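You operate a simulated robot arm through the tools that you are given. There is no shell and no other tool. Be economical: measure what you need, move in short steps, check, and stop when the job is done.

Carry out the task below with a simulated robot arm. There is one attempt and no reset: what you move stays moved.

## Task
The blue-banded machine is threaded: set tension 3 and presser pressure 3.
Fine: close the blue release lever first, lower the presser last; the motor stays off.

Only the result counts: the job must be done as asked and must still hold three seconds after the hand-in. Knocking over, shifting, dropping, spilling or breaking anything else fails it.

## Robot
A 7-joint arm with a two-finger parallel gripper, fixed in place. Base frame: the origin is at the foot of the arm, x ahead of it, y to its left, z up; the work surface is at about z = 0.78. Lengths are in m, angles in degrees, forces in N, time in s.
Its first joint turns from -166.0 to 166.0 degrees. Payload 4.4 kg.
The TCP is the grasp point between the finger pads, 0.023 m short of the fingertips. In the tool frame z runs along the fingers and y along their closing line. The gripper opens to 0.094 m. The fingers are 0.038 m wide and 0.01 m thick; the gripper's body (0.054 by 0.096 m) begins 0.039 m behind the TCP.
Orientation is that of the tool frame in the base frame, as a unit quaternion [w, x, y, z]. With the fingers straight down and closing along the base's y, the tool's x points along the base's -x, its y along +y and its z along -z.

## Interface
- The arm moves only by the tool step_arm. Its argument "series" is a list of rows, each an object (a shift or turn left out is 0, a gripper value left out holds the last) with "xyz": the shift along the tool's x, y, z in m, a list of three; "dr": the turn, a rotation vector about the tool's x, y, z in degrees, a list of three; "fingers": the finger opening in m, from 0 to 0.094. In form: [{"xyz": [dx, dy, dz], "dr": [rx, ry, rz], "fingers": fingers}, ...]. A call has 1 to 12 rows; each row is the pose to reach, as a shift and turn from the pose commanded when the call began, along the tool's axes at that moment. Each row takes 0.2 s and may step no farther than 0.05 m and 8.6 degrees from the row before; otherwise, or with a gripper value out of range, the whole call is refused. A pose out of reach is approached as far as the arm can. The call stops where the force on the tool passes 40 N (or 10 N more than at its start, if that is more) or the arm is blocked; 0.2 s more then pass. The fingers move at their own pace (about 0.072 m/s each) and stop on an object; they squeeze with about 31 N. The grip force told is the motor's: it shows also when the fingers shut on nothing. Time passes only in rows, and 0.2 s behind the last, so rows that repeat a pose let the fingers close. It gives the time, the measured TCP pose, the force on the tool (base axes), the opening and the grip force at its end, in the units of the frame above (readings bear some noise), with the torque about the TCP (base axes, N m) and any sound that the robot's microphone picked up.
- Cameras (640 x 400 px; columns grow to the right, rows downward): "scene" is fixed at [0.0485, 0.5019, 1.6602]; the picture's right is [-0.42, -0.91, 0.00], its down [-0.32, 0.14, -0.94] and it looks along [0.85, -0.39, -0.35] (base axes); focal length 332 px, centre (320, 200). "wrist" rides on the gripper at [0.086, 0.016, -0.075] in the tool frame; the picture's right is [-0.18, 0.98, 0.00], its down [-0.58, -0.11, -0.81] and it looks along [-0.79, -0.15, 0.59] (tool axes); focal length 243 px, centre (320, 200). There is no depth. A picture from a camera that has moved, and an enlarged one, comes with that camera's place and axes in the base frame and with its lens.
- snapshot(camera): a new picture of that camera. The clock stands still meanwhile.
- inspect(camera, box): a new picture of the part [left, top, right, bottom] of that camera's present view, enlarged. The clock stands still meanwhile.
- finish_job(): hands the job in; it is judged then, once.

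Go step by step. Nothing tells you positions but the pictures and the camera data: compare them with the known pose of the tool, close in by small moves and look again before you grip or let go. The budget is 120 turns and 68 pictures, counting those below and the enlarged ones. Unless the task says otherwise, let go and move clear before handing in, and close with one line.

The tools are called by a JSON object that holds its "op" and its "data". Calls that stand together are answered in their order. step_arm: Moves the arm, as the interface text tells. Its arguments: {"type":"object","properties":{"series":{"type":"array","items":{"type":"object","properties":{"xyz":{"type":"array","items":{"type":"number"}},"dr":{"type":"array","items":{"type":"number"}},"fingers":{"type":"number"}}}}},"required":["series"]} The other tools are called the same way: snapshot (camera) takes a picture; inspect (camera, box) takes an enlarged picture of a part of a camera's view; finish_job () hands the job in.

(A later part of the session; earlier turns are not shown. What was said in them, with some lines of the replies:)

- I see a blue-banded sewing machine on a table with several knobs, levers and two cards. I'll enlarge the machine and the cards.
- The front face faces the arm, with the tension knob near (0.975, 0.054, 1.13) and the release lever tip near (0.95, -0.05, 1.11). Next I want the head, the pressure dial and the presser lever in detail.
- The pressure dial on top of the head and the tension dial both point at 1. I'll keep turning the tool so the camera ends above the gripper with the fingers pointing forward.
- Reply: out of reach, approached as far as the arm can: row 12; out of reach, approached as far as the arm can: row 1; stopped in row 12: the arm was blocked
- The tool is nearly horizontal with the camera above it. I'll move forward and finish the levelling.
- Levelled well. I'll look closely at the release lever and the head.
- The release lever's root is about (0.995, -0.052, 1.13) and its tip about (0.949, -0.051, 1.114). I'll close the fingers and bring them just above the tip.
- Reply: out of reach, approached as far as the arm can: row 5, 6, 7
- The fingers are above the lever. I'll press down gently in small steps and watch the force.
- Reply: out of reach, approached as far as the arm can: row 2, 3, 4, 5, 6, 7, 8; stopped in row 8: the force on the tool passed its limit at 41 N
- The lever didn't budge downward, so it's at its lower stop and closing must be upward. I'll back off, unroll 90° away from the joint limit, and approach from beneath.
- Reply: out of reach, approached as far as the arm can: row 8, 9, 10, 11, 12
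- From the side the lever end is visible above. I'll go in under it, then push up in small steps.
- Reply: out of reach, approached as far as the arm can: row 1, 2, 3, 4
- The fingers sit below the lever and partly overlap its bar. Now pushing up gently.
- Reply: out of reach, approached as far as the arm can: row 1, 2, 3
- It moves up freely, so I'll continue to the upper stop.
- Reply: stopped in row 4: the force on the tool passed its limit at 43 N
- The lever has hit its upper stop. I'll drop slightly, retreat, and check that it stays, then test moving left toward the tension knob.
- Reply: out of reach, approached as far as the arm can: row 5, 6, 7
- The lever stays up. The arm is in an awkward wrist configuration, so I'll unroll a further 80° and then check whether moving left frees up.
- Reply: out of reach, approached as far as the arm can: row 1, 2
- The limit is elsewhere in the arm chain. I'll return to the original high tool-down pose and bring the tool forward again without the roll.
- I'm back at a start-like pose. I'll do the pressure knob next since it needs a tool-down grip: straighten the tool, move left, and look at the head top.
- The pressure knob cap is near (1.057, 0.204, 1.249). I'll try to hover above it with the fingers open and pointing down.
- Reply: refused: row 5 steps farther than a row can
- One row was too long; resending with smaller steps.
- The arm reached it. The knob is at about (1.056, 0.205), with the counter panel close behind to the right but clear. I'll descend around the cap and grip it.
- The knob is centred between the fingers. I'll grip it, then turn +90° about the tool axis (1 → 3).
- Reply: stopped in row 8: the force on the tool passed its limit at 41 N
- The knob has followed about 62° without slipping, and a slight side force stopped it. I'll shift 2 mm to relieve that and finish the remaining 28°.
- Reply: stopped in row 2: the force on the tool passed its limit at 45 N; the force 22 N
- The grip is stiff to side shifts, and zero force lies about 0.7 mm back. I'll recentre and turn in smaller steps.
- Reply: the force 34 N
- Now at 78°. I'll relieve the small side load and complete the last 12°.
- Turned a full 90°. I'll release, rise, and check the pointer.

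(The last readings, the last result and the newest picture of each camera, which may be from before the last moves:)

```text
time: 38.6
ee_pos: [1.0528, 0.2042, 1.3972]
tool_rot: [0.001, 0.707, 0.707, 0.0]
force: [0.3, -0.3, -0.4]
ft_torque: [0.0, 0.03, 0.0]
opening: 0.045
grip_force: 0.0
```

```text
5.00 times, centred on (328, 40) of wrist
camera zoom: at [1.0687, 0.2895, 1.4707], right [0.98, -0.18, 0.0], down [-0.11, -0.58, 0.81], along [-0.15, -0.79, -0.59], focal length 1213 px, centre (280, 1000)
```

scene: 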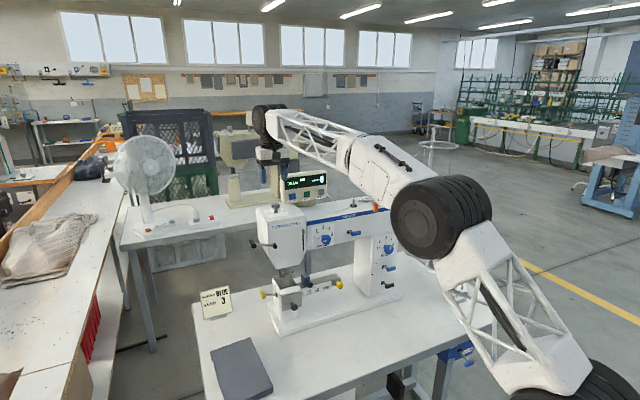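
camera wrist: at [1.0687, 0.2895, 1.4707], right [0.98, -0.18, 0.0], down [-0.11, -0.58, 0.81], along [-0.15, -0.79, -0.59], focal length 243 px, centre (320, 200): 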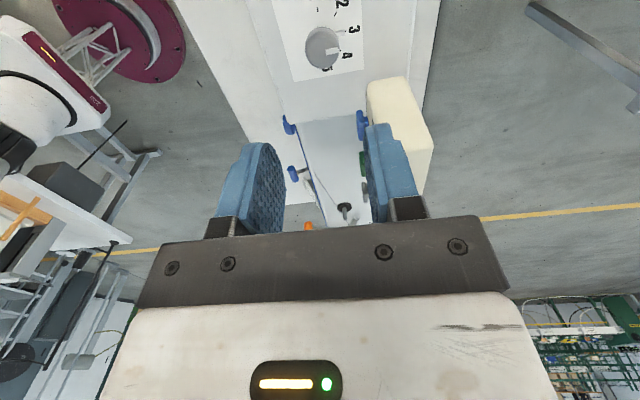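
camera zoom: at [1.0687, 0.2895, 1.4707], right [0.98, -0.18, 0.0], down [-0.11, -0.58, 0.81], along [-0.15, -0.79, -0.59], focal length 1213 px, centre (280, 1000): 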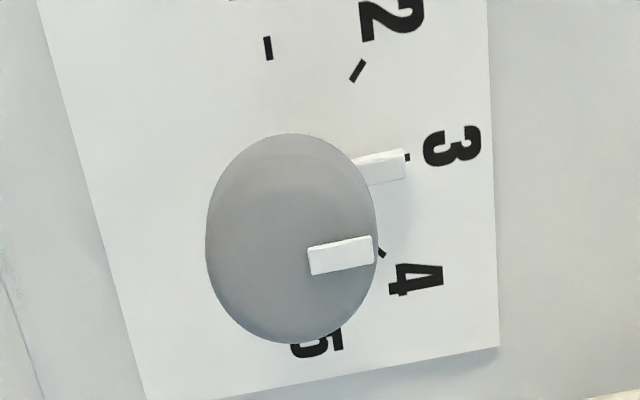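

The pressure pointer is on 3. Now I'll retreat, unroll, and head toward the tension knob.

{"op": "step_arm", "data": {"series": [{"xyz": [0, -0.03, -0.02], "dr": [0, 0, -7.5]}, {"xyz": [-0.01, -0.06, -0.02], "dr": [0, 0, -15]}, {"xyz": [-0.02, -0.09, -0.02], "dr": [0, 0, -22.5]}, {"xyz": [-0.04, -0.12, -0.02], "dr": [0, 0, -30]}, {"xyz": [-0.06, -0.15, -0.02], "dr": [0, 0, -37.5]}, {"xyz": [-0.08, -0.18, -0.02], "dr": [0, 0, -45]}, {"xyz": [-0.1, -0.21, -0.02], "dr": [0, 0, -52.5]}, {"xyz": [-0.12, -0.24, -0.02], "dr": [0, 0, -60]}, {"xyz": [-0.14, -0.27, -0.02], "dr": [0, 0, -67.5]}, {"xyz": [-0.15, -0.3, -0.02], "dr": [0, 0, -75]}, {"xyz": [-0.15, -0.3, -0.02], "dr": [0, 0, -82.5]}, {"xyz": [-0.15, -0.3, -0.02], "dr": [0, 0, -90]}]}}

{"op": "step_arm", "data": {"series": [{"xyz": [0, 0, 0.01], "dr": [0, -8, 0]}, {"xyz": [0, 0, 0.02], "dr": [0, -16, 0]}, {"xyz": [0, 0, 0.03], "dr": [0, -24, 0]}, {"xyz": [0, 0, 0.04], "dr": [0, -32, 0]}, {"xyz": [0, 0, 0.05], "dr": [0, -40, 0]}, {"xyz": [0, 0, 0.05], "dr": [0, -48, 0]}, {"xyz": [0, 0, 0.05], "dr": [0, -56, 0]}]}}

```text
time: 41.2
ee_pos: [0.7539, 0.0549, 1.4184]
tool_rot: [0.002, -0.001, 1.0, 0.0]
force: [-0.1, -0.1, 0.3]
ft_torque: [0.0, -0.01, -0.01]
opening: 0.045
grip_force: 0.1
```

```text
time: 42.8
ee_pos: [0.7537, 0.0542, 1.3674]
tool_rot: [0.473, -0.001, 0.881, 0.0]
force: [0.2, 0.3, 0.2]
ft_torque: [0.03, 0.03, -0.02]
opening: 0.0449
grip_force: 0.0
```

No limit so far. I'll finish the pitch while lowering.

{"op": "step_arm", "data": {"series": [{"xyz": [0.0, 0, 0.01], "dr": [0, -8, 0]}, {"xyz": [0.0, 0, 0.02], "dr": [0, -16, 0]}, {"xyz": [0.02, 0, 0.03], "dr": [0, -24, 0]}, {"xyz": [0.04, 0, 0.04], "dr": [0, -30, 0]}, {"xyz": [0.06, 0, 0.05], "dr": [0, -34, 0]}]}}

{"op": "snapshot", "data": {"camera": "scene"}}

```text
time: 44.0
ee_pos: [0.7736, 0.0472, 1.2823]
tool_rot: [0.673, 0.036, 0.739, 0.003]
force: [-1.2, 0.5, 0.2]
ft_torque: [-0.06, 0.03, -0.02]
opening: 0.0449
grip_force: 0.0
out of reach, approached as far as the arm can: row 4, 5
```

```text
27 pictures are left
```

scene: 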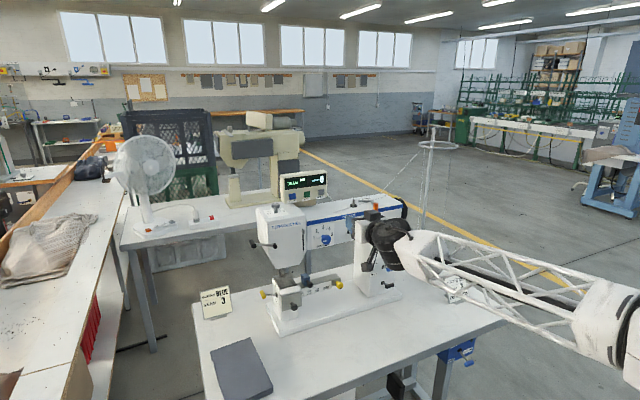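

The wrist limit shows only in the last few degrees. I'll move to in front of the tension knob and then try to level there.

{"op": "step_arm", "data": {"series": [{"xyz": [0.03, 0, 0.02]}, {"xyz": [0.06, 0, 0.04]}, {"xyz": [0.09, 0.002, 0.07]}, {"xyz": [0.12, 0.004, 0.09]}, {"xyz": [0.143, 0.004, 0.11]}]}}

{"op": "step_arm", "data": {"series": [{"dr": [-1.3, -2.7, -1.5]}, {"dr": [-2.66, -5.35, -3.15]}]}}

{"op": "snapshot", "data": {"camera": "wrist"}}

```text
time: 45.2
ee_pos: [0.8688, 0.0459, 1.1567]
tool_rot: [0.688, 0.011, 0.726, -0.014]
force: [-0.2, -0.3, 0.1]
ft_torque: [-0.01, -0.02, 0.01]
opening: 0.045
grip_force: 0.0
```

```text
time: 45.8
ee_pos: [0.8665, 0.0637, 1.1601]
tool_rot: [0.717, -0.015, 0.696, -0.027]
force: [-0.4, 0.1, -0.5]
ft_torque: [0.0, 0.03, 0.03]
opening: 0.0451
grip_force: 0.1
out of reach, approached as far as the arm can: row 2
```

```text
26 pictures are left
camera wrist: at [0.7959, 0.0754, 1.0695], right [0.01, 0.99, 0.13], down [-0.82, -0.06, 0.56], along [0.57, -0.11, 0.82], focal length 243 px, centre (320, 200)
```

wrist: 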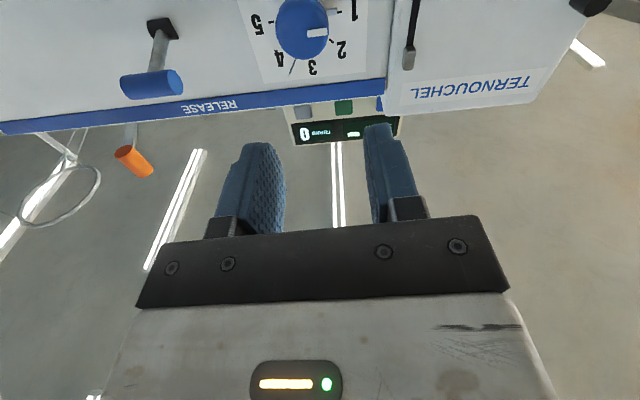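

The tool is now level and the tension knob is at about (0.975, 0.0535, 1.132). I'll align in front of it with the fingers open.

{"op": "step_arm", "data": {"series": [{"xyz": [0.016, -0.004, 0.02]}, {"xyz": [0.0327, -0.007, 0.04]}, {"xyz": [0.0327, -0.007, 0.055]}]}}

{"op": "snapshot", "data": {"camera": "wrist"}}

{"op": "inspect", "data": {"camera": "scene", "box": [280, 190, 400, 265]}}

```text
time: 46.6
ee_pos: [0.9243, 0.0712, 1.1361]
tool_rot: [0.717, -0.015, 0.696, -0.026]
force: [-0.4, 0.2, -0.4]
ft_torque: [0.01, 0.0, 0.02]
opening: 0.0449
grip_force: 0.1
out of reach, approached as far as the arm can: row 1, 2, 3
```

```text
25 pictures are left
camera wrist: at [0.8516, 0.0835, 1.0456], right [0.01, 0.99, 0.13], down [-0.82, -0.06, 0.56], along [0.57, -0.11, 0.82], focal length 243 px, centre (320, 200)
```

wrist: 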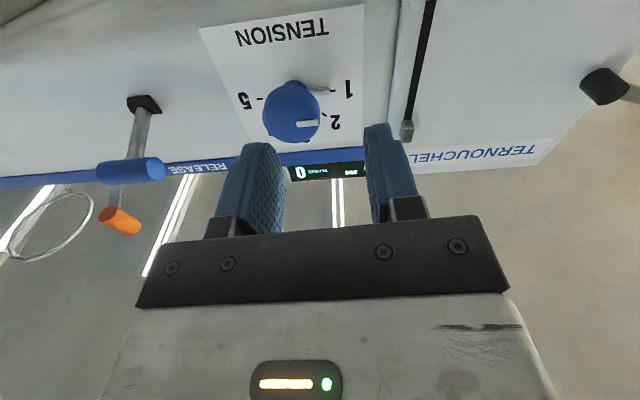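

```text
5.33 times, centred on (340, 228) of scene
camera zoom: at [0.0485, 0.5019, 1.6602], right [-0.42, -0.91, 0.0], down [-0.32, 0.14, -0.94], along [0.85, -0.39, -0.35], focal length 1771 px, centre (213, 53)
```

zoom: 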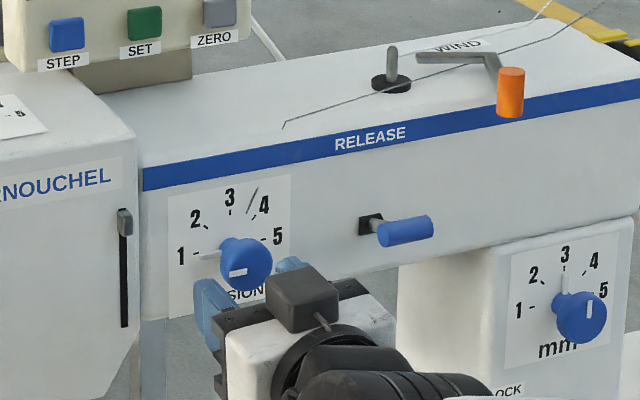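

The y position drifted to 0.071 because I'm at a wrist limit, so I'll pitch down a few degrees to gain slack and correct y.

{"op": "step_arm", "data": {"series": [{"xyz": [0, 0, 0], "dr": [0, 3, 0]}, {"xyz": [0, -0.01, 0], "dr": [0, 5, 0]}, {"xyz": [0, -0.018, 0], "dr": [0, 6, 0]}]}}

```text
time: 47.4
ee_pos: [0.9225, 0.0554, 1.1373]
tool_rot: [0.681, -0.022, 0.732, -0.021]
force: [0.3, -0.2, 0.2]
ft_torque: [-0.01, 0.0, 0.02]
opening: 0.045
grip_force: 0.0
```

In reach now, tilted only 4° down. I'll advance around the knob to x≈0.963.

{"op": "step_arm", "data": {"series": [{"xyz": [0.004, -0.001, 0.01]}, {"xyz": [0.004, -0.001, 0.022]}, {"xyz": [0.004, -0.001, 0.033]}, {"xyz": [0.004, -0.001, 0.041]}]}}

{"op": "snapshot", "data": {"camera": "wrist"}}

{"op": "inspect", "data": {"camera": "scene", "box": [280, 190, 400, 265]}}

```text
time: 48.4
ee_pos: [0.9636, 0.056, 1.129]
tool_rot: [0.681, -0.021, 0.731, -0.021]
force: [0.6, -0.9, -0.4]
ft_torque: [0.02, -0.03, -0.05]
opening: 0.0452
grip_force: 0.1
out of reach, approached as far as the arm can: row 1
```

```text
23 pictures are left
camera wrist: at [0.8832, 0.0675, 1.0466], right [0.01, 0.99, 0.12], down [-0.76, -0.07, 0.64], along [0.65, -0.1, 0.76], focal length 243 px, centre (320, 200)
```

wrist: 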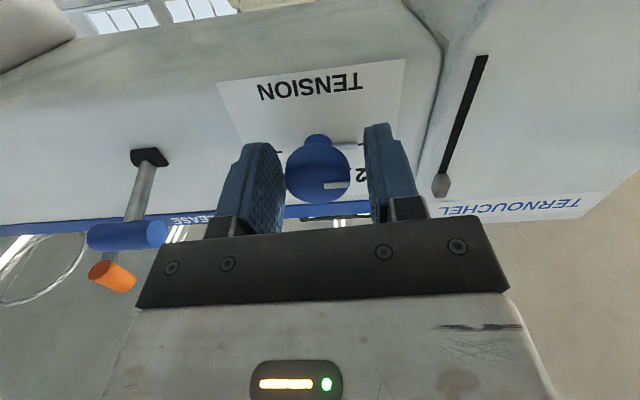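

```text
5.33 times, centred on (340, 228) of scene
camera zoom: at [0.0485, 0.5019, 1.6602], right [-0.42, -0.91, 0.0], down [-0.32, 0.14, -0.94], along [0.85, -0.39, -0.35], focal length 1771 px, centre (213, 53)
```

zoom: 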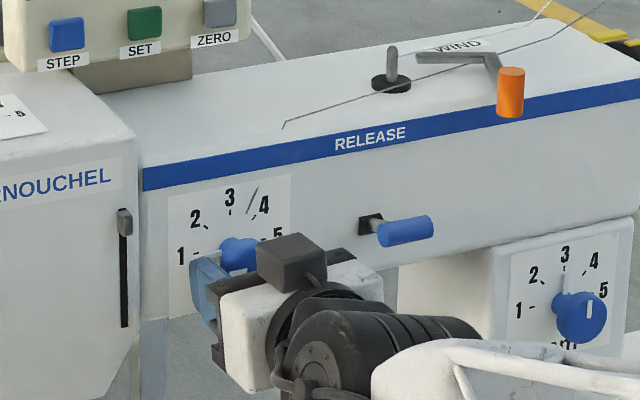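

The knob is between the pads. I'll nudge 1.5 mm and close on it.

{"op": "step_arm", "data": {"series": [{"xyz": [0, -0.0015, 0]}, {"xyz": [0, -0.0015, 0], "fingers": 0}, {"xyz": [0, -0.0015, 0]}, {"xyz": [0, -0.0015, 0]}, {"xyz": [0, -0.0015, 0]}]}}

```text
time: 49.2
ee_pos: [0.964, 0.0536, 1.129]
tool_rot: [0.681, -0.02, 0.732, -0.022]
force: [-22.8, -11.2, 2.2]
ft_torque: [0.06, -0.03, -0.12]
opening: 0.0335
grip_force: 44.8
out of reach, approached as far as the arm can: row 1, 2, 3
stopped in row 3: the force on the tool passed its limit at 42 N (the readings are from after the stop); the commanded pose is now the measured one
```

Gripped (opening 33.5 mm fits the cap). There is some side load, so I'll relieve it and start turning.

{"op": "step_arm", "data": {"series": [{"xyz": [0, -0.0004, -0.0008]}, {"xyz": [0, -0.0004, -0.0008]}]}}

{"op": "step_arm", "data": {"series": [{"dr": [-0.29, 0, 4]}, {"dr": [-0.58, 0, 8]}, {"dr": [-0.87, 0, 12]}, {"dr": [-1.16, 0, 16]}]}}

```text
time: 49.8
ee_pos: [0.9645, 0.0551, 1.1293]
tool_rot: [0.68, -0.02, 0.732, -0.023]
force: [22.4, -7.6, -1.3]
ft_torque: [0.03, -0.07, -0.09]
opening: 0.0338
grip_force: 45.3
```

```text
time: 50.6
ee_pos: [0.9643, 0.056, 1.1302]
tool_rot: [0.678, 0.049, 0.732, 0.043]
force: [-14.4, -14.9, 2.0]
ft_torque: [0.07, 0.1, -0.2]
opening: 0.0334
grip_force: 45.1
out of reach, approached as far as the arm can: row 3, 4
stopped in row 4: the force on the tool passed its limit at 46 N (the readings are from after the stop); the commanded pose is now the measured one
```

It turned about 11°. I'll relieve the side load again and keep going in small portions.

{"op": "step_arm", "data": {"series": [{"xyz": [0, -0.0008, -0.0003]}, {"xyz": [0, -0.0008, -0.0003], "dr": [-0.29, 0, 4]}, {"xyz": [0, -0.0008, -0.0003], "dr": [-0.58, 0, 8]}, {"xyz": [0, -0.0008, -0.0003], "dr": [-0.87, 0, 12]}, {"xyz": [0, -0.0008, -0.0003], "dr": [-0.87, 0, 12]}]}}

```text
time: 51.8
ee_pos: [0.9642, 0.0565, 1.1296]
tool_rot: [0.678, 0.05, 0.732, 0.041]
force: [38.6, -4.7, 3.7]
ft_torque: [0.03, 0.15, -0.05]
opening: 0.0333
grip_force: 44.9
out of reach, approached as far as the arm can: row 2, 3, 4, 5
```

Rolling further positive is blocked here, but I can release, roll about -88° first, re-grip, and finish the remaining ~79° back to near zero roll.

{"op": "step_arm", "data": {"series": [{"fingers": 0.055}, {"fingers": 0.055}, {"xyz": [0, 0, -0.02]}, {"xyz": [0, 0, -0.05]}, {"xyz": [0, 0, -0.05], "dr": [0, 0, -8]}, {"xyz": [0, 0, -0.05], "dr": [0, 0, -16]}, {"xyz": [0, 0, -0.05], "dr": [0, 0, -24]}, {"xyz": [0, 0, -0.05], "dr": [0, 0, -32]}, {"xyz": [0, 0, -0.05], "dr": [0, 0, -40]}, {"xyz": [0, 0, -0.05], "dr": [0, 0, -48]}, {"xyz": [0, 0, -0.05], "dr": [0, 0, -56]}]}}

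{"op": "step_arm", "data": {"series": [{"dr": [0, 0, -8]}, {"dr": [0, 0, -16]}, {"dr": [0, 0, -24]}, {"dr": [0, 0, -32]}]}}

{"op": "inspect", "data": {"camera": "scene", "box": [280, 190, 400, 265]}}

{"op": "snapshot", "data": {"camera": "wrist"}}

```text
time: 54.2
ee_pos: [0.9145, 0.0557, 1.1335]
tool_rot: [0.619, -0.3, 0.669, -0.282]
force: [-0.2, -0.3, 0.1]
ft_torque: [0.02, 0.0, -0.03]
opening: 0.0547
grip_force: 0.0
```

```text
time: 55.2
ee_pos: [0.9134, 0.0556, 1.1341]
tool_rot: [0.516, -0.474, 0.56, -0.441]
force: [0.0, -1.2, 0.6]
ft_torque: [0.0, -0.02, 0.03]
opening: 0.0551
grip_force: 0.1
```

```text
5.33 times, centred on (340, 228) of scene
camera zoom: at [0.0485, 0.5019, 1.6602], right [-0.42, -0.91, 0.0], down [-0.32, 0.14, -0.94], along [0.85, -0.39, -0.35], focal length 1771 px, centre (213, 53)
```

zoom: 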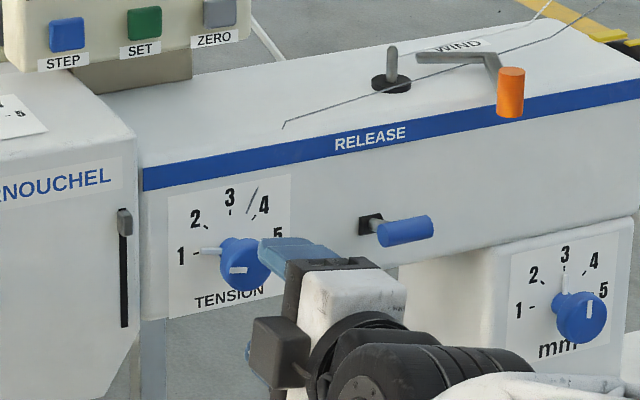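

```text
20 pictures are left
camera wrist: at [0.8372, -0.0272, 1.1083], right [-0.07, 0.34, -0.94], down [-0.79, 0.56, 0.26], along [0.61, 0.76, 0.23], focal length 243 px, centre (320, 200)
```

wrist: 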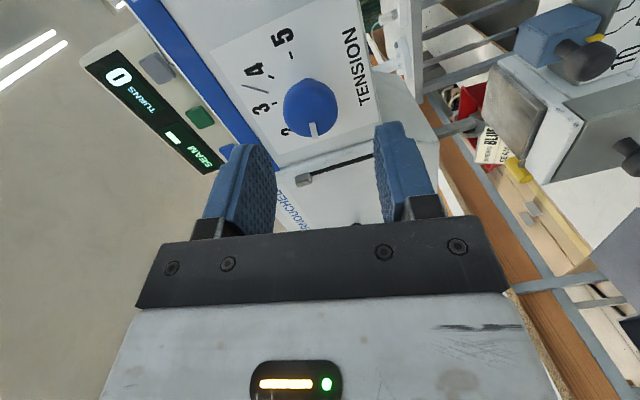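

All in reach. I'll re-aim slightly so that a pure rotation about the knob axis ends in a comfortable pose, then advance around the knob.

{"op": "step_arm", "data": {"series": [{"dr": [2, 1.7, 0]}, {"dr": [4.14, 3.37, 0]}, {"xyz": [0.0005, 0, 0.015], "dr": [4.14, 3.37, 0]}, {"xyz": [0.001, 0.0004, 0.03], "dr": [4.14, 3.37, 0]}, {"xyz": [0.001, 0.0004, 0.042], "dr": [4.14, 3.37, 0]}, {"xyz": [0.001, 0.0004, 0.0506], "dr": [4.14, 3.37, 0]}, {"xyz": [0.001, 0.0004, 0.0506], "dr": [4.14, 3.37, 0]}]}}

{"op": "snapshot", "data": {"camera": "wrist"}}

```text
time: 56.8
ee_pos: [0.964, 0.0544, 1.1294]
tool_rot: [0.517, -0.441, 0.56, -0.474]
force: [-0.2, -0.1, -0.1]
ft_torque: [-0.01, 0.0, 0.02]
opening: 0.0549
grip_force: 0.1
```

```text
19 pictures are left
camera wrist: at [0.8833, -0.0227, 1.0999], right [0.01, 0.34, -0.94], down [-0.76, 0.61, 0.21], along [0.65, 0.71, 0.26], focal length 243 px, centre (320, 200)
```

wrist: 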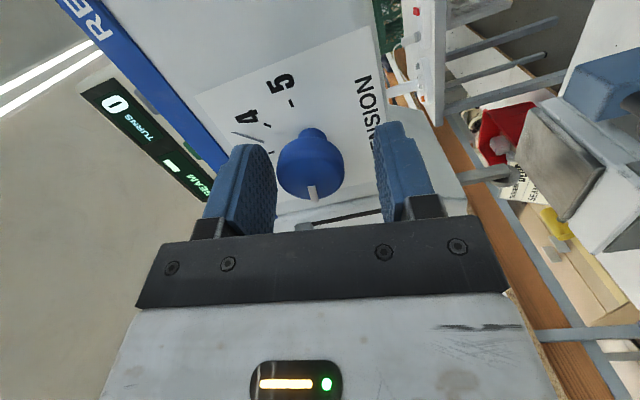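

The knob appears about 3–4 mm above the finger centre, so I'll shift up 3 mm and close.

{"op": "step_arm", "data": {"series": [{"xyz": [0, -0.003, 0]}, {"xyz": [0, -0.003, 0], "fingers": 0.033}, {"xyz": [0, -0.003, 0]}, {"xyz": [0, -0.003, 0]}]}}

```text
time: 57.8
ee_pos: [0.9635, 0.0539, 1.1343]
tool_rot: [0.518, -0.441, 0.559, -0.474]
force: [3.7, -2.0, 8.1]
ft_torque: [-0.01, -0.05, -0.07]
opening: 0.0367
grip_force: 4.0
```

There's light contact with a slight upward force, so I'll move up another 1 mm and close fully.

{"op": "step_arm", "data": {"series": [{"xyz": [0, -0.001, 0]}, {"xyz": [0, -0.001, 0], "fingers": 0.03}, {"xyz": [0, -0.001, 0], "fingers": 0.0}, {"xyz": [0, -0.001, 0]}]}}

```text
time: 58.8
ee_pos: [0.963, 0.054, 1.1353]
tool_rot: [0.518, -0.441, 0.558, -0.476]
force: [6.9, -6.7, 21.0]
ft_torque: [0.0, -0.26, -0.12]
opening: 0.0337
grip_force: 44.4
```

Gripped. I'll relieve the vertical load and begin turning about the knob axis in small portions.

{"op": "step_arm", "data": {"series": [{"xyz": [0, -0.0006, 0]}, {"xyz": [0, -0.0006, 0], "dr": [-0.3, 0, 4]}, {"xyz": [0, -0.0006, 0], "dr": [-0.6, 0, 8]}, {"xyz": [0, -0.0006, 0], "dr": [-0.9, 0, 12]}, {"xyz": [0, -0.0006, 0], "dr": [-1.2, 0, 16]}, {"xyz": [0, -0.0006, 0], "dr": [-1.5, 0, 20]}]}}

```text
time: 60.2
ee_pos: [0.963, 0.0549, 1.1351]
tool_rot: [0.587, -0.343, 0.633, -0.369]
force: [19.7, 6.4, 25.5]
ft_torque: [-0.02, -0.45, 0.13]
opening: 0.0337
grip_force: 44.8
```

It turned 20° cleanly. Continuing with a small load correction.

{"op": "step_arm", "data": {"series": [{"xyz": [-0.0004, -0.0005, 0.0004]}, {"xyz": [-0.0004, -0.0005, 0.0004], "dr": [-0.3, 0, 4]}, {"xyz": [-0.0004, -0.0005, 0.0004], "dr": [-0.6, 0, 8]}, {"xyz": [-0.0004, -0.0005, 0.0004], "dr": [-0.9, 0, 12]}, {"xyz": [-0.0004, -0.0005, 0.0004], "dr": [-1.2, 0, 16]}, {"xyz": [-0.0004, -0.0005, 0.0004], "dr": [-1.5, 0, 20]}]}}

```text
time: 61.6
ee_pos: [0.9649, 0.0554, 1.135]
tool_rot: [0.637, -0.236, 0.688, -0.253]
force: [-19.1, 20.4, 22.0]
ft_torque: [0.0, -0.3, 0.35]
opening: 0.0334
grip_force: 45.0
```

Another 20° done, 40° so far. Continuing.

{"op": "step_arm", "data": {"series": [{"xyz": [-0.0006, 0, -0.0004]}, {"xyz": [-0.0006, 0, -0.0004], "dr": [-0.3, 0, 4]}, {"xyz": [-0.0006, 0, -0.0004], "dr": [-0.6, 0, 8]}, {"xyz": [-0.0006, 0, -0.0004], "dr": [-0.9, 0, 12]}, {"xyz": [-0.0006, 0, -0.0004], "dr": [-1.2, 0, 16]}, {"xyz": [-0.0006, 0, -0.0004], "dr": [-1.5, 0, 20]}]}}

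{"op": "snapshot", "data": {"camera": "wrist"}}

```text
time: 63.0
ee_pos: [0.9643, 0.0552, 1.1338]
tool_rot: [0.668, -0.122, 0.723, -0.13]
force: [-38.4, -0.6, 9.0]
ft_torque: [0.01, -0.39, 0.01]
opening: 0.0337
grip_force: 45.2
```

```text
18 pictures are left
camera wrist: at [0.8834, 0.0408, 1.0524], right [0.01, 0.98, -0.17], down [-0.76, 0.12, 0.64], along [0.65, 0.12, 0.75], focal length 243 px, centre (320, 200)
```

wrist: 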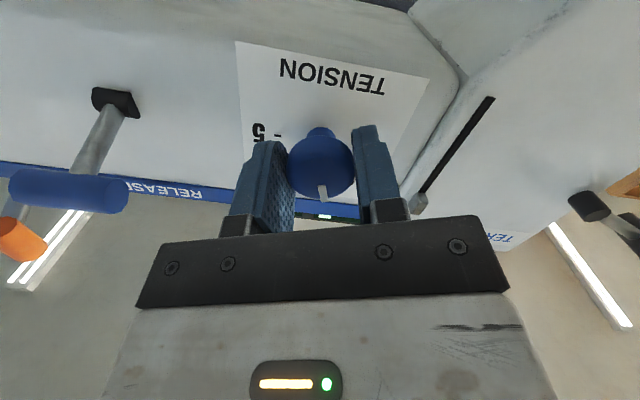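

60° done. I'll relieve the axial load and turn the last ~19°.

{"op": "step_arm", "data": {"series": [{"xyz": [0, 0, -0.0008]}, {"xyz": [0, 0, -0.0008], "dr": [-0.3, 0, 4]}, {"xyz": [0, 0, -0.0008], "dr": [-0.6, 0, 8]}, {"xyz": [0, 0, -0.0008], "dr": [-0.9, 0, 12]}, {"xyz": [0, 0, -0.0008], "dr": [-1.2, 0, 16]}, {"xyz": [0, 0, -0.0008], "dr": [-1.4, 0, 18.6]}]}}

{"op": "inspect", "data": {"camera": "wrist", "box": [220, 40, 440, 215]}}

{"op": "inspect", "data": {"camera": "scene", "box": [300, 215, 356, 250]}}

```text
time: 64.4
ee_pos: [0.9641, 0.0552, 1.134]
tool_rot: [0.679, -0.011, 0.734, -0.012]
force: [31.0, -1.5, 2.2]
ft_torque: [-0.03, -0.28, 0.0]
opening: 0.0335
grip_force: 45.0
```

```text
2.29 times, centred on (330, 128) of wrist
camera zoom: at [0.8829, 0.0676, 1.0523], right [0.01, 0.99, 0.15], down [-0.76, -0.09, 0.65], along [0.65, -0.12, 0.75], focal length 555 px, centre (297, 366)
```

zoom: 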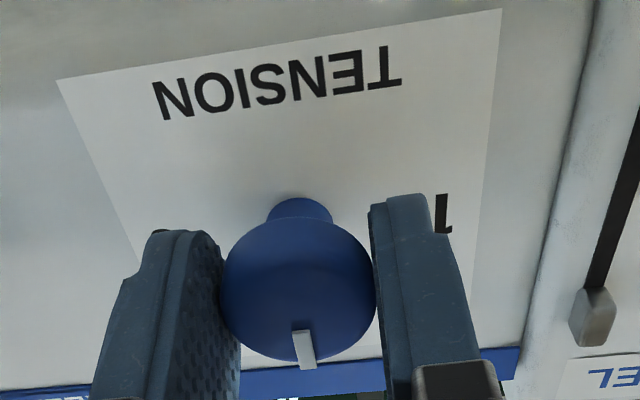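

```text
11.43 times, centred on (328, 232) of scene
camera zoom: at [0.0485, 0.5019, 1.6602], right [-0.42, -0.91, 0.0], down [-0.32, 0.14, -0.94], along [0.85, -0.39, -0.35], focal length 3795 px, centre (229, -171)
```

zoom: 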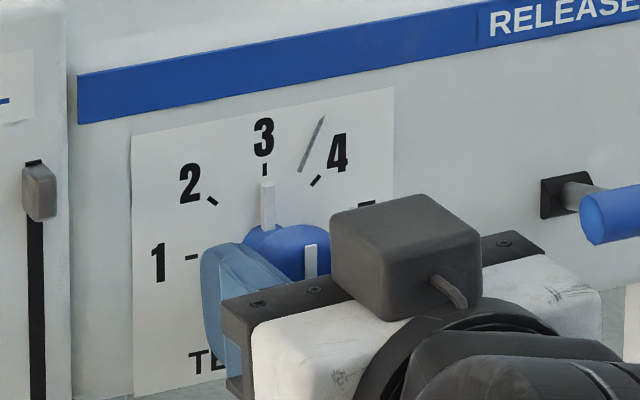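

The pointer lines up with the 3 tick. I'll release, retreat, and verify.

{"op": "step_arm", "data": {"series": [{"xyz": [0, 0, 0.0006], "fingers": 0.055}, {"xyz": [0, 0, 0.0006]}, {"xyz": [0, 0, -0.02]}, {"xyz": [0, 0, -0.06]}, {"xyz": [0, 0, -0.1]}, {"xyz": [0, 0, -0.14]}, {"xyz": [-0.03, 0, -0.17]}]}}

{"op": "inspect", "data": {"camera": "scene", "box": [240, 190, 400, 290]}}

```text
time: 66.0
ee_pos: [0.796, 0.0558, 1.175]
tool_rot: [0.679, -0.011, 0.734, -0.012]
force: [0.2, -0.4, -0.9]
ft_torque: [0.0, -0.04, -0.02]
opening: 0.055
grip_force: 0.1
```

```text
4.00 times, centred on (320, 240) of scene
camera zoom: at [0.0485, 0.5019, 1.6602], right [-0.42, -0.91, 0.0], down [-0.32, 0.14, -0.94], along [0.85, -0.39, -0.35], focal length 1328 px, centre (320, 40)
```

zoom: 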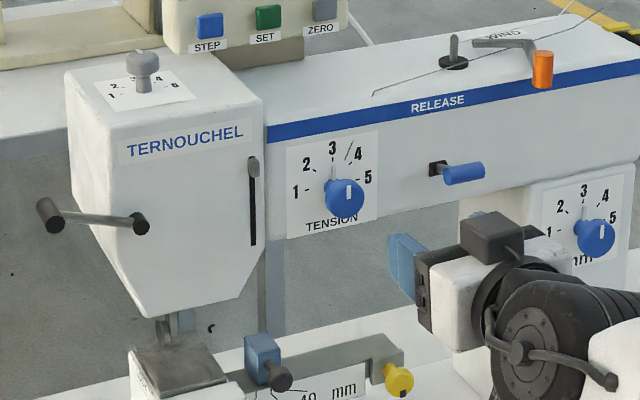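

Tension and pressure both read 3, and the release is up. The presser lever pivots near (0.985, 0.235, 1.141) with its handle raised at about (0.984, 0.306, 1.166). I'll move above it with the fingers closed and pitched 45° down.

{"op": "step_arm", "data": {"series": [{"xyz": [-0.03, 0.02, 0], "dr": [0, 5, 0], "fingers": 0}, {"xyz": [-0.06, 0.05, 0], "dr": [0, 10, 0]}, {"xyz": [-0.08, 0.08, 0], "dr": [0, 15, 0]}, {"xyz": [-0.09, 0.12, 0], "dr": [0, 20, 0]}, {"xyz": [-0.09, 0.16, 0], "dr": [0, 25, 0]}, {"xyz": [-0.09, 0.2, 0], "dr": [0, 30, 0]}, {"xyz": [-0.09, 0.23, 0.02], "dr": [0, 35, 0]}, {"xyz": [-0.09, 0.25, 0.05], "dr": [0, 40, 0]}, {"xyz": [-0.09, 0.25, 0.08], "dr": [0, 40, 0]}]}}

{"op": "snapshot", "data": {"camera": "scene"}}

{"op": "snapshot", "data": {"camera": "wrist"}}

```text
time: 68.0
ee_pos: [0.8837, 0.3105, 1.2519]
tool_rot: [0.387, -0.007, 0.922, -0.015]
force: [0.1, -0.4, 1.3]
ft_torque: [-0.03, 0.02, -0.03]
opening: 0.0
grip_force: 30.8
```

```text
14 pictures are left
```

scene: 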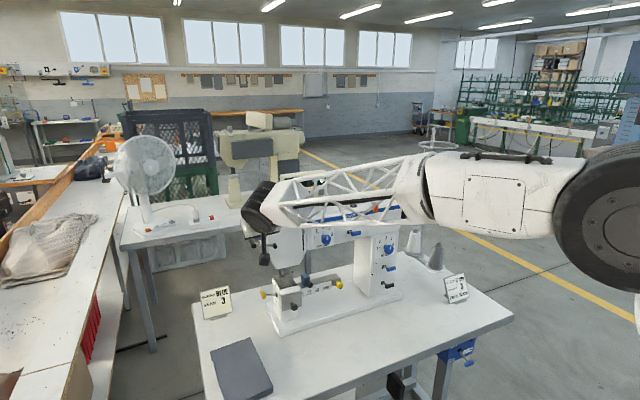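

```text
13 pictures are left
camera wrist: at [0.7693, 0.3252, 1.2416], right [0.13, 0.99, 0.1], down [-0.17, -0.08, 0.98], along [0.98, -0.14, 0.16], focal length 243 px, centre (320, 200)
```

wrist: 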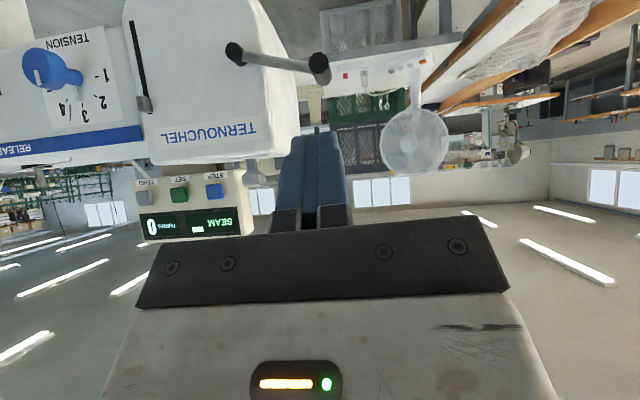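

The wrist view confirms the handle at about (0.975, 0.306, 1.17). I'll move the closed fingertips to just above it.

{"op": "step_arm", "data": {"series": [{"xyz": [-0.018, -0.002, 0.03]}, {"xyz": [-0.0367, -0.0045, 0.06]}, {"xyz": [-0.0367, -0.0045, 0.0803]}]}}

{"op": "snapshot", "data": {"camera": "wrist"}}

{"op": "inspect", "data": {"camera": "scene", "box": [220, 180, 340, 270]}}

```text
time: 68.8
ee_pos: [0.9663, 0.3036, 1.2232]
tool_rot: [0.387, -0.007, 0.922, -0.015]
force: [0.3, -0.4, 0.5]
ft_torque: [0.03, -0.04, -0.01]
opening: 0.0
grip_force: 31.5
```

```text
12 pictures are left
camera wrist: at [0.8531, 0.3187, 1.2125], right [0.13, 0.99, 0.1], down [-0.17, -0.08, 0.98], along [0.98, -0.14, 0.16], focal length 243 px, centre (320, 200)
```

wrist: 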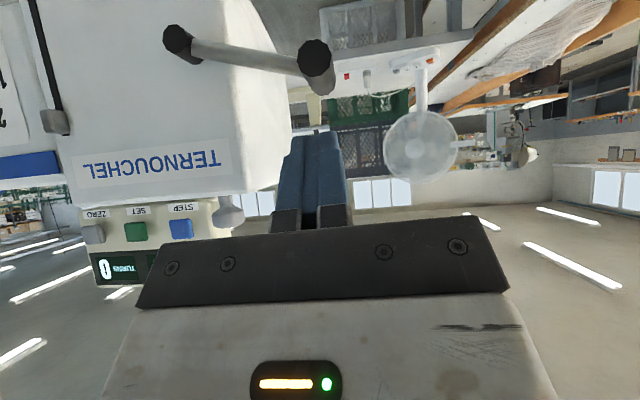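

```text
4.44 times, centred on (280, 225) of scene
camera zoom: at [0.0485, 0.5019, 1.6602], right [-0.42, -0.91, 0.0], down [-0.32, 0.14, -0.94], along [0.85, -0.39, -0.35], focal length 1476 px, centre (498, 89)
```

zoom: 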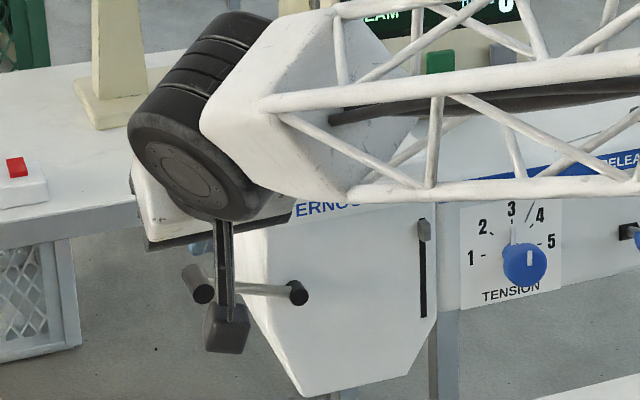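

The fingertip corner sits about 15 mm above the handle. I'll shift 8 mm forward and push straight down in small steps.

{"op": "step_arm", "data": {"series": [{"xyz": [-0.0056, 0.001, 0.0057]}, {"xyz": [-0.0006, 0.001, 0.0107]}, {"xyz": [0.0044, 0.001, 0.0157]}, {"xyz": [0.0094, 0.001, 0.0207]}, {"xyz": [0.0134, 0.001, 0.0247]}, {"xyz": [0.0174, 0.001, 0.0287]}, {"xyz": [0.0214, 0.001, 0.0327]}, {"xyz": [0.0254, 0.001, 0.0367]}]}}

{"op": "snapshot", "data": {"camera": "wrist"}}

```text
time: 70.6
ee_pos: [0.974, 0.3017, 1.1783]
tool_rot: [0.387, -0.007, 0.922, -0.015]
force: [-0.4, -0.1, 0.0]
ft_torque: [0.05, 0.01, -0.02]
opening: 0.0
grip_force: 31.4
```

```text
10 pictures are left
camera wrist: at [0.8606, 0.3171, 1.1677], right [0.13, 0.99, 0.1], down [-0.17, -0.08, 0.98], along [0.98, -0.14, 0.16], focal length 243 px, centre (320, 200)
```

wrist: 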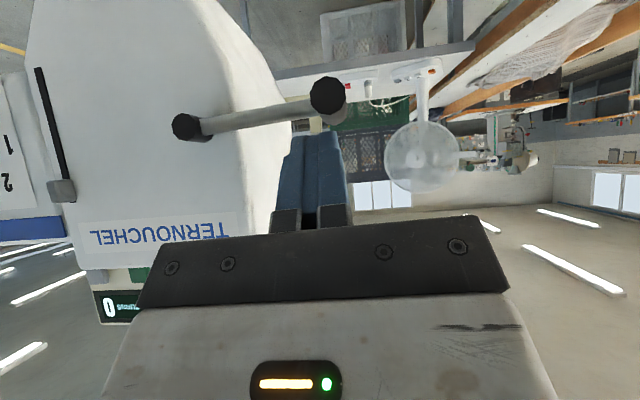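

The lever is coming down freely. Continuing to its lower stop.

{"op": "step_arm", "data": {"series": [{"xyz": [0.004, 0.001, 0.004]}, {"xyz": [0.008, 0.002, 0.008]}, {"xyz": [0.012, 0.002, 0.012]}, {"xyz": [0.015, 0.002, 0.015]}, {"xyz": [0.018, 0.002, 0.018]}, {"xyz": [0.021, 0.002, 0.021]}, {"xyz": [0.024, 0.002, 0.024]}, {"xyz": [0.027, 0.002, 0.027]}]}}

{"op": "snapshot", "data": {"camera": "wrist"}}

```text
time: 72.0
ee_pos: [0.9749, 0.3035, 1.1581]
tool_rot: [0.391, -0.007, 0.92, -0.014]
force: [0.9, -0.3, 7.3]
ft_torque: [0.03, -0.08, 0.02]
opening: 0.0
grip_force: 31.6
stopped in row 6: the force on the tool passed its limit at 45 N (the readings are from after the stop); the commanded pose is now the measured one
```

```text
9 pictures are left
camera wrist: at [0.8618, 0.3186, 1.147], right [0.13, 0.99, 0.1], down [-0.18, -0.08, 0.98], along [0.98, -0.14, 0.16], focal length 243 px, centre (320, 200)
```

wrist: 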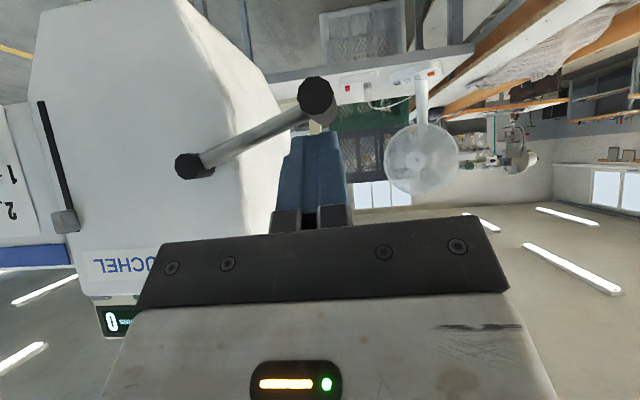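

The lever hit its lower stop as expected. I'll back up and away, then verify everything.

{"op": "step_arm", "data": {"series": [{"xyz": [-0.015, 0, -0.015]}, {"xyz": [-0.03, 0, -0.04]}, {"xyz": [-0.04, 0, -0.08]}, {"xyz": [-0.04, 0, -0.12]}, {"xyz": [-0.04, 0, -0.16]}, {"xyz": [-0.04, -0.03, -0.2]}, {"xyz": [-0.04, -0.07, -0.22]}, {"xyz": [-0.04, -0.11, -0.24]}, {"xyz": [-0.04, -0.15, -0.26]}, {"xyz": [-0.04, -0.19, -0.28]}, {"xyz": [-0.04, -0.23, -0.3]}]}}

{"op": "snapshot", "data": {"camera": "scene"}}

{"op": "inspect", "data": {"camera": "scene", "box": [240, 190, 400, 290]}}

```text
time: 74.4
ee_pos: [0.7851, 0.0806, 1.4021]
tool_rot: [0.389, -0.006, 0.921, -0.015]
force: [0.1, -0.1, -0.4]
ft_torque: [-0.03, 0.0, 0.0]
opening: 0.0
grip_force: 31.2
```

```text
8 pictures are left
```

scene: 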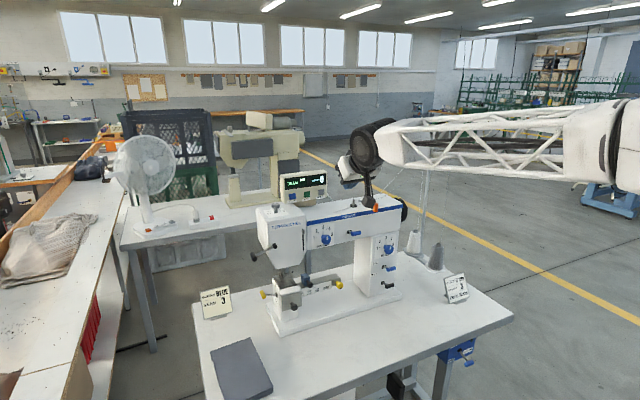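

```text
4.00 times, centred on (320, 240) of scene
camera zoom: at [0.0485, 0.5019, 1.6602], right [-0.42, -0.91, 0.0], down [-0.32, 0.14, -0.94], along [0.85, -0.39, -0.35], focal length 1328 px, centre (320, 40)
```

zoom: 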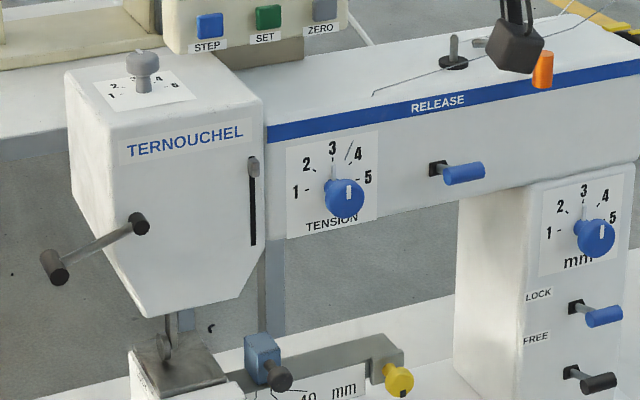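

The presser foot is on the plate, tension and pressure read 3, the release lever is up in its closed position, and the arm is clear. I'm handing it in.

{"op": "finish_job", "data": {}}

```text
The job is handed in.
```

I closed the blue release lever first, set presser pressure and tension to 3, and lowered the presser last. I never touched the motor. No label marks the lever's closed position: it was at its lower stop, so I took closed to be its upper stop and moved it there.
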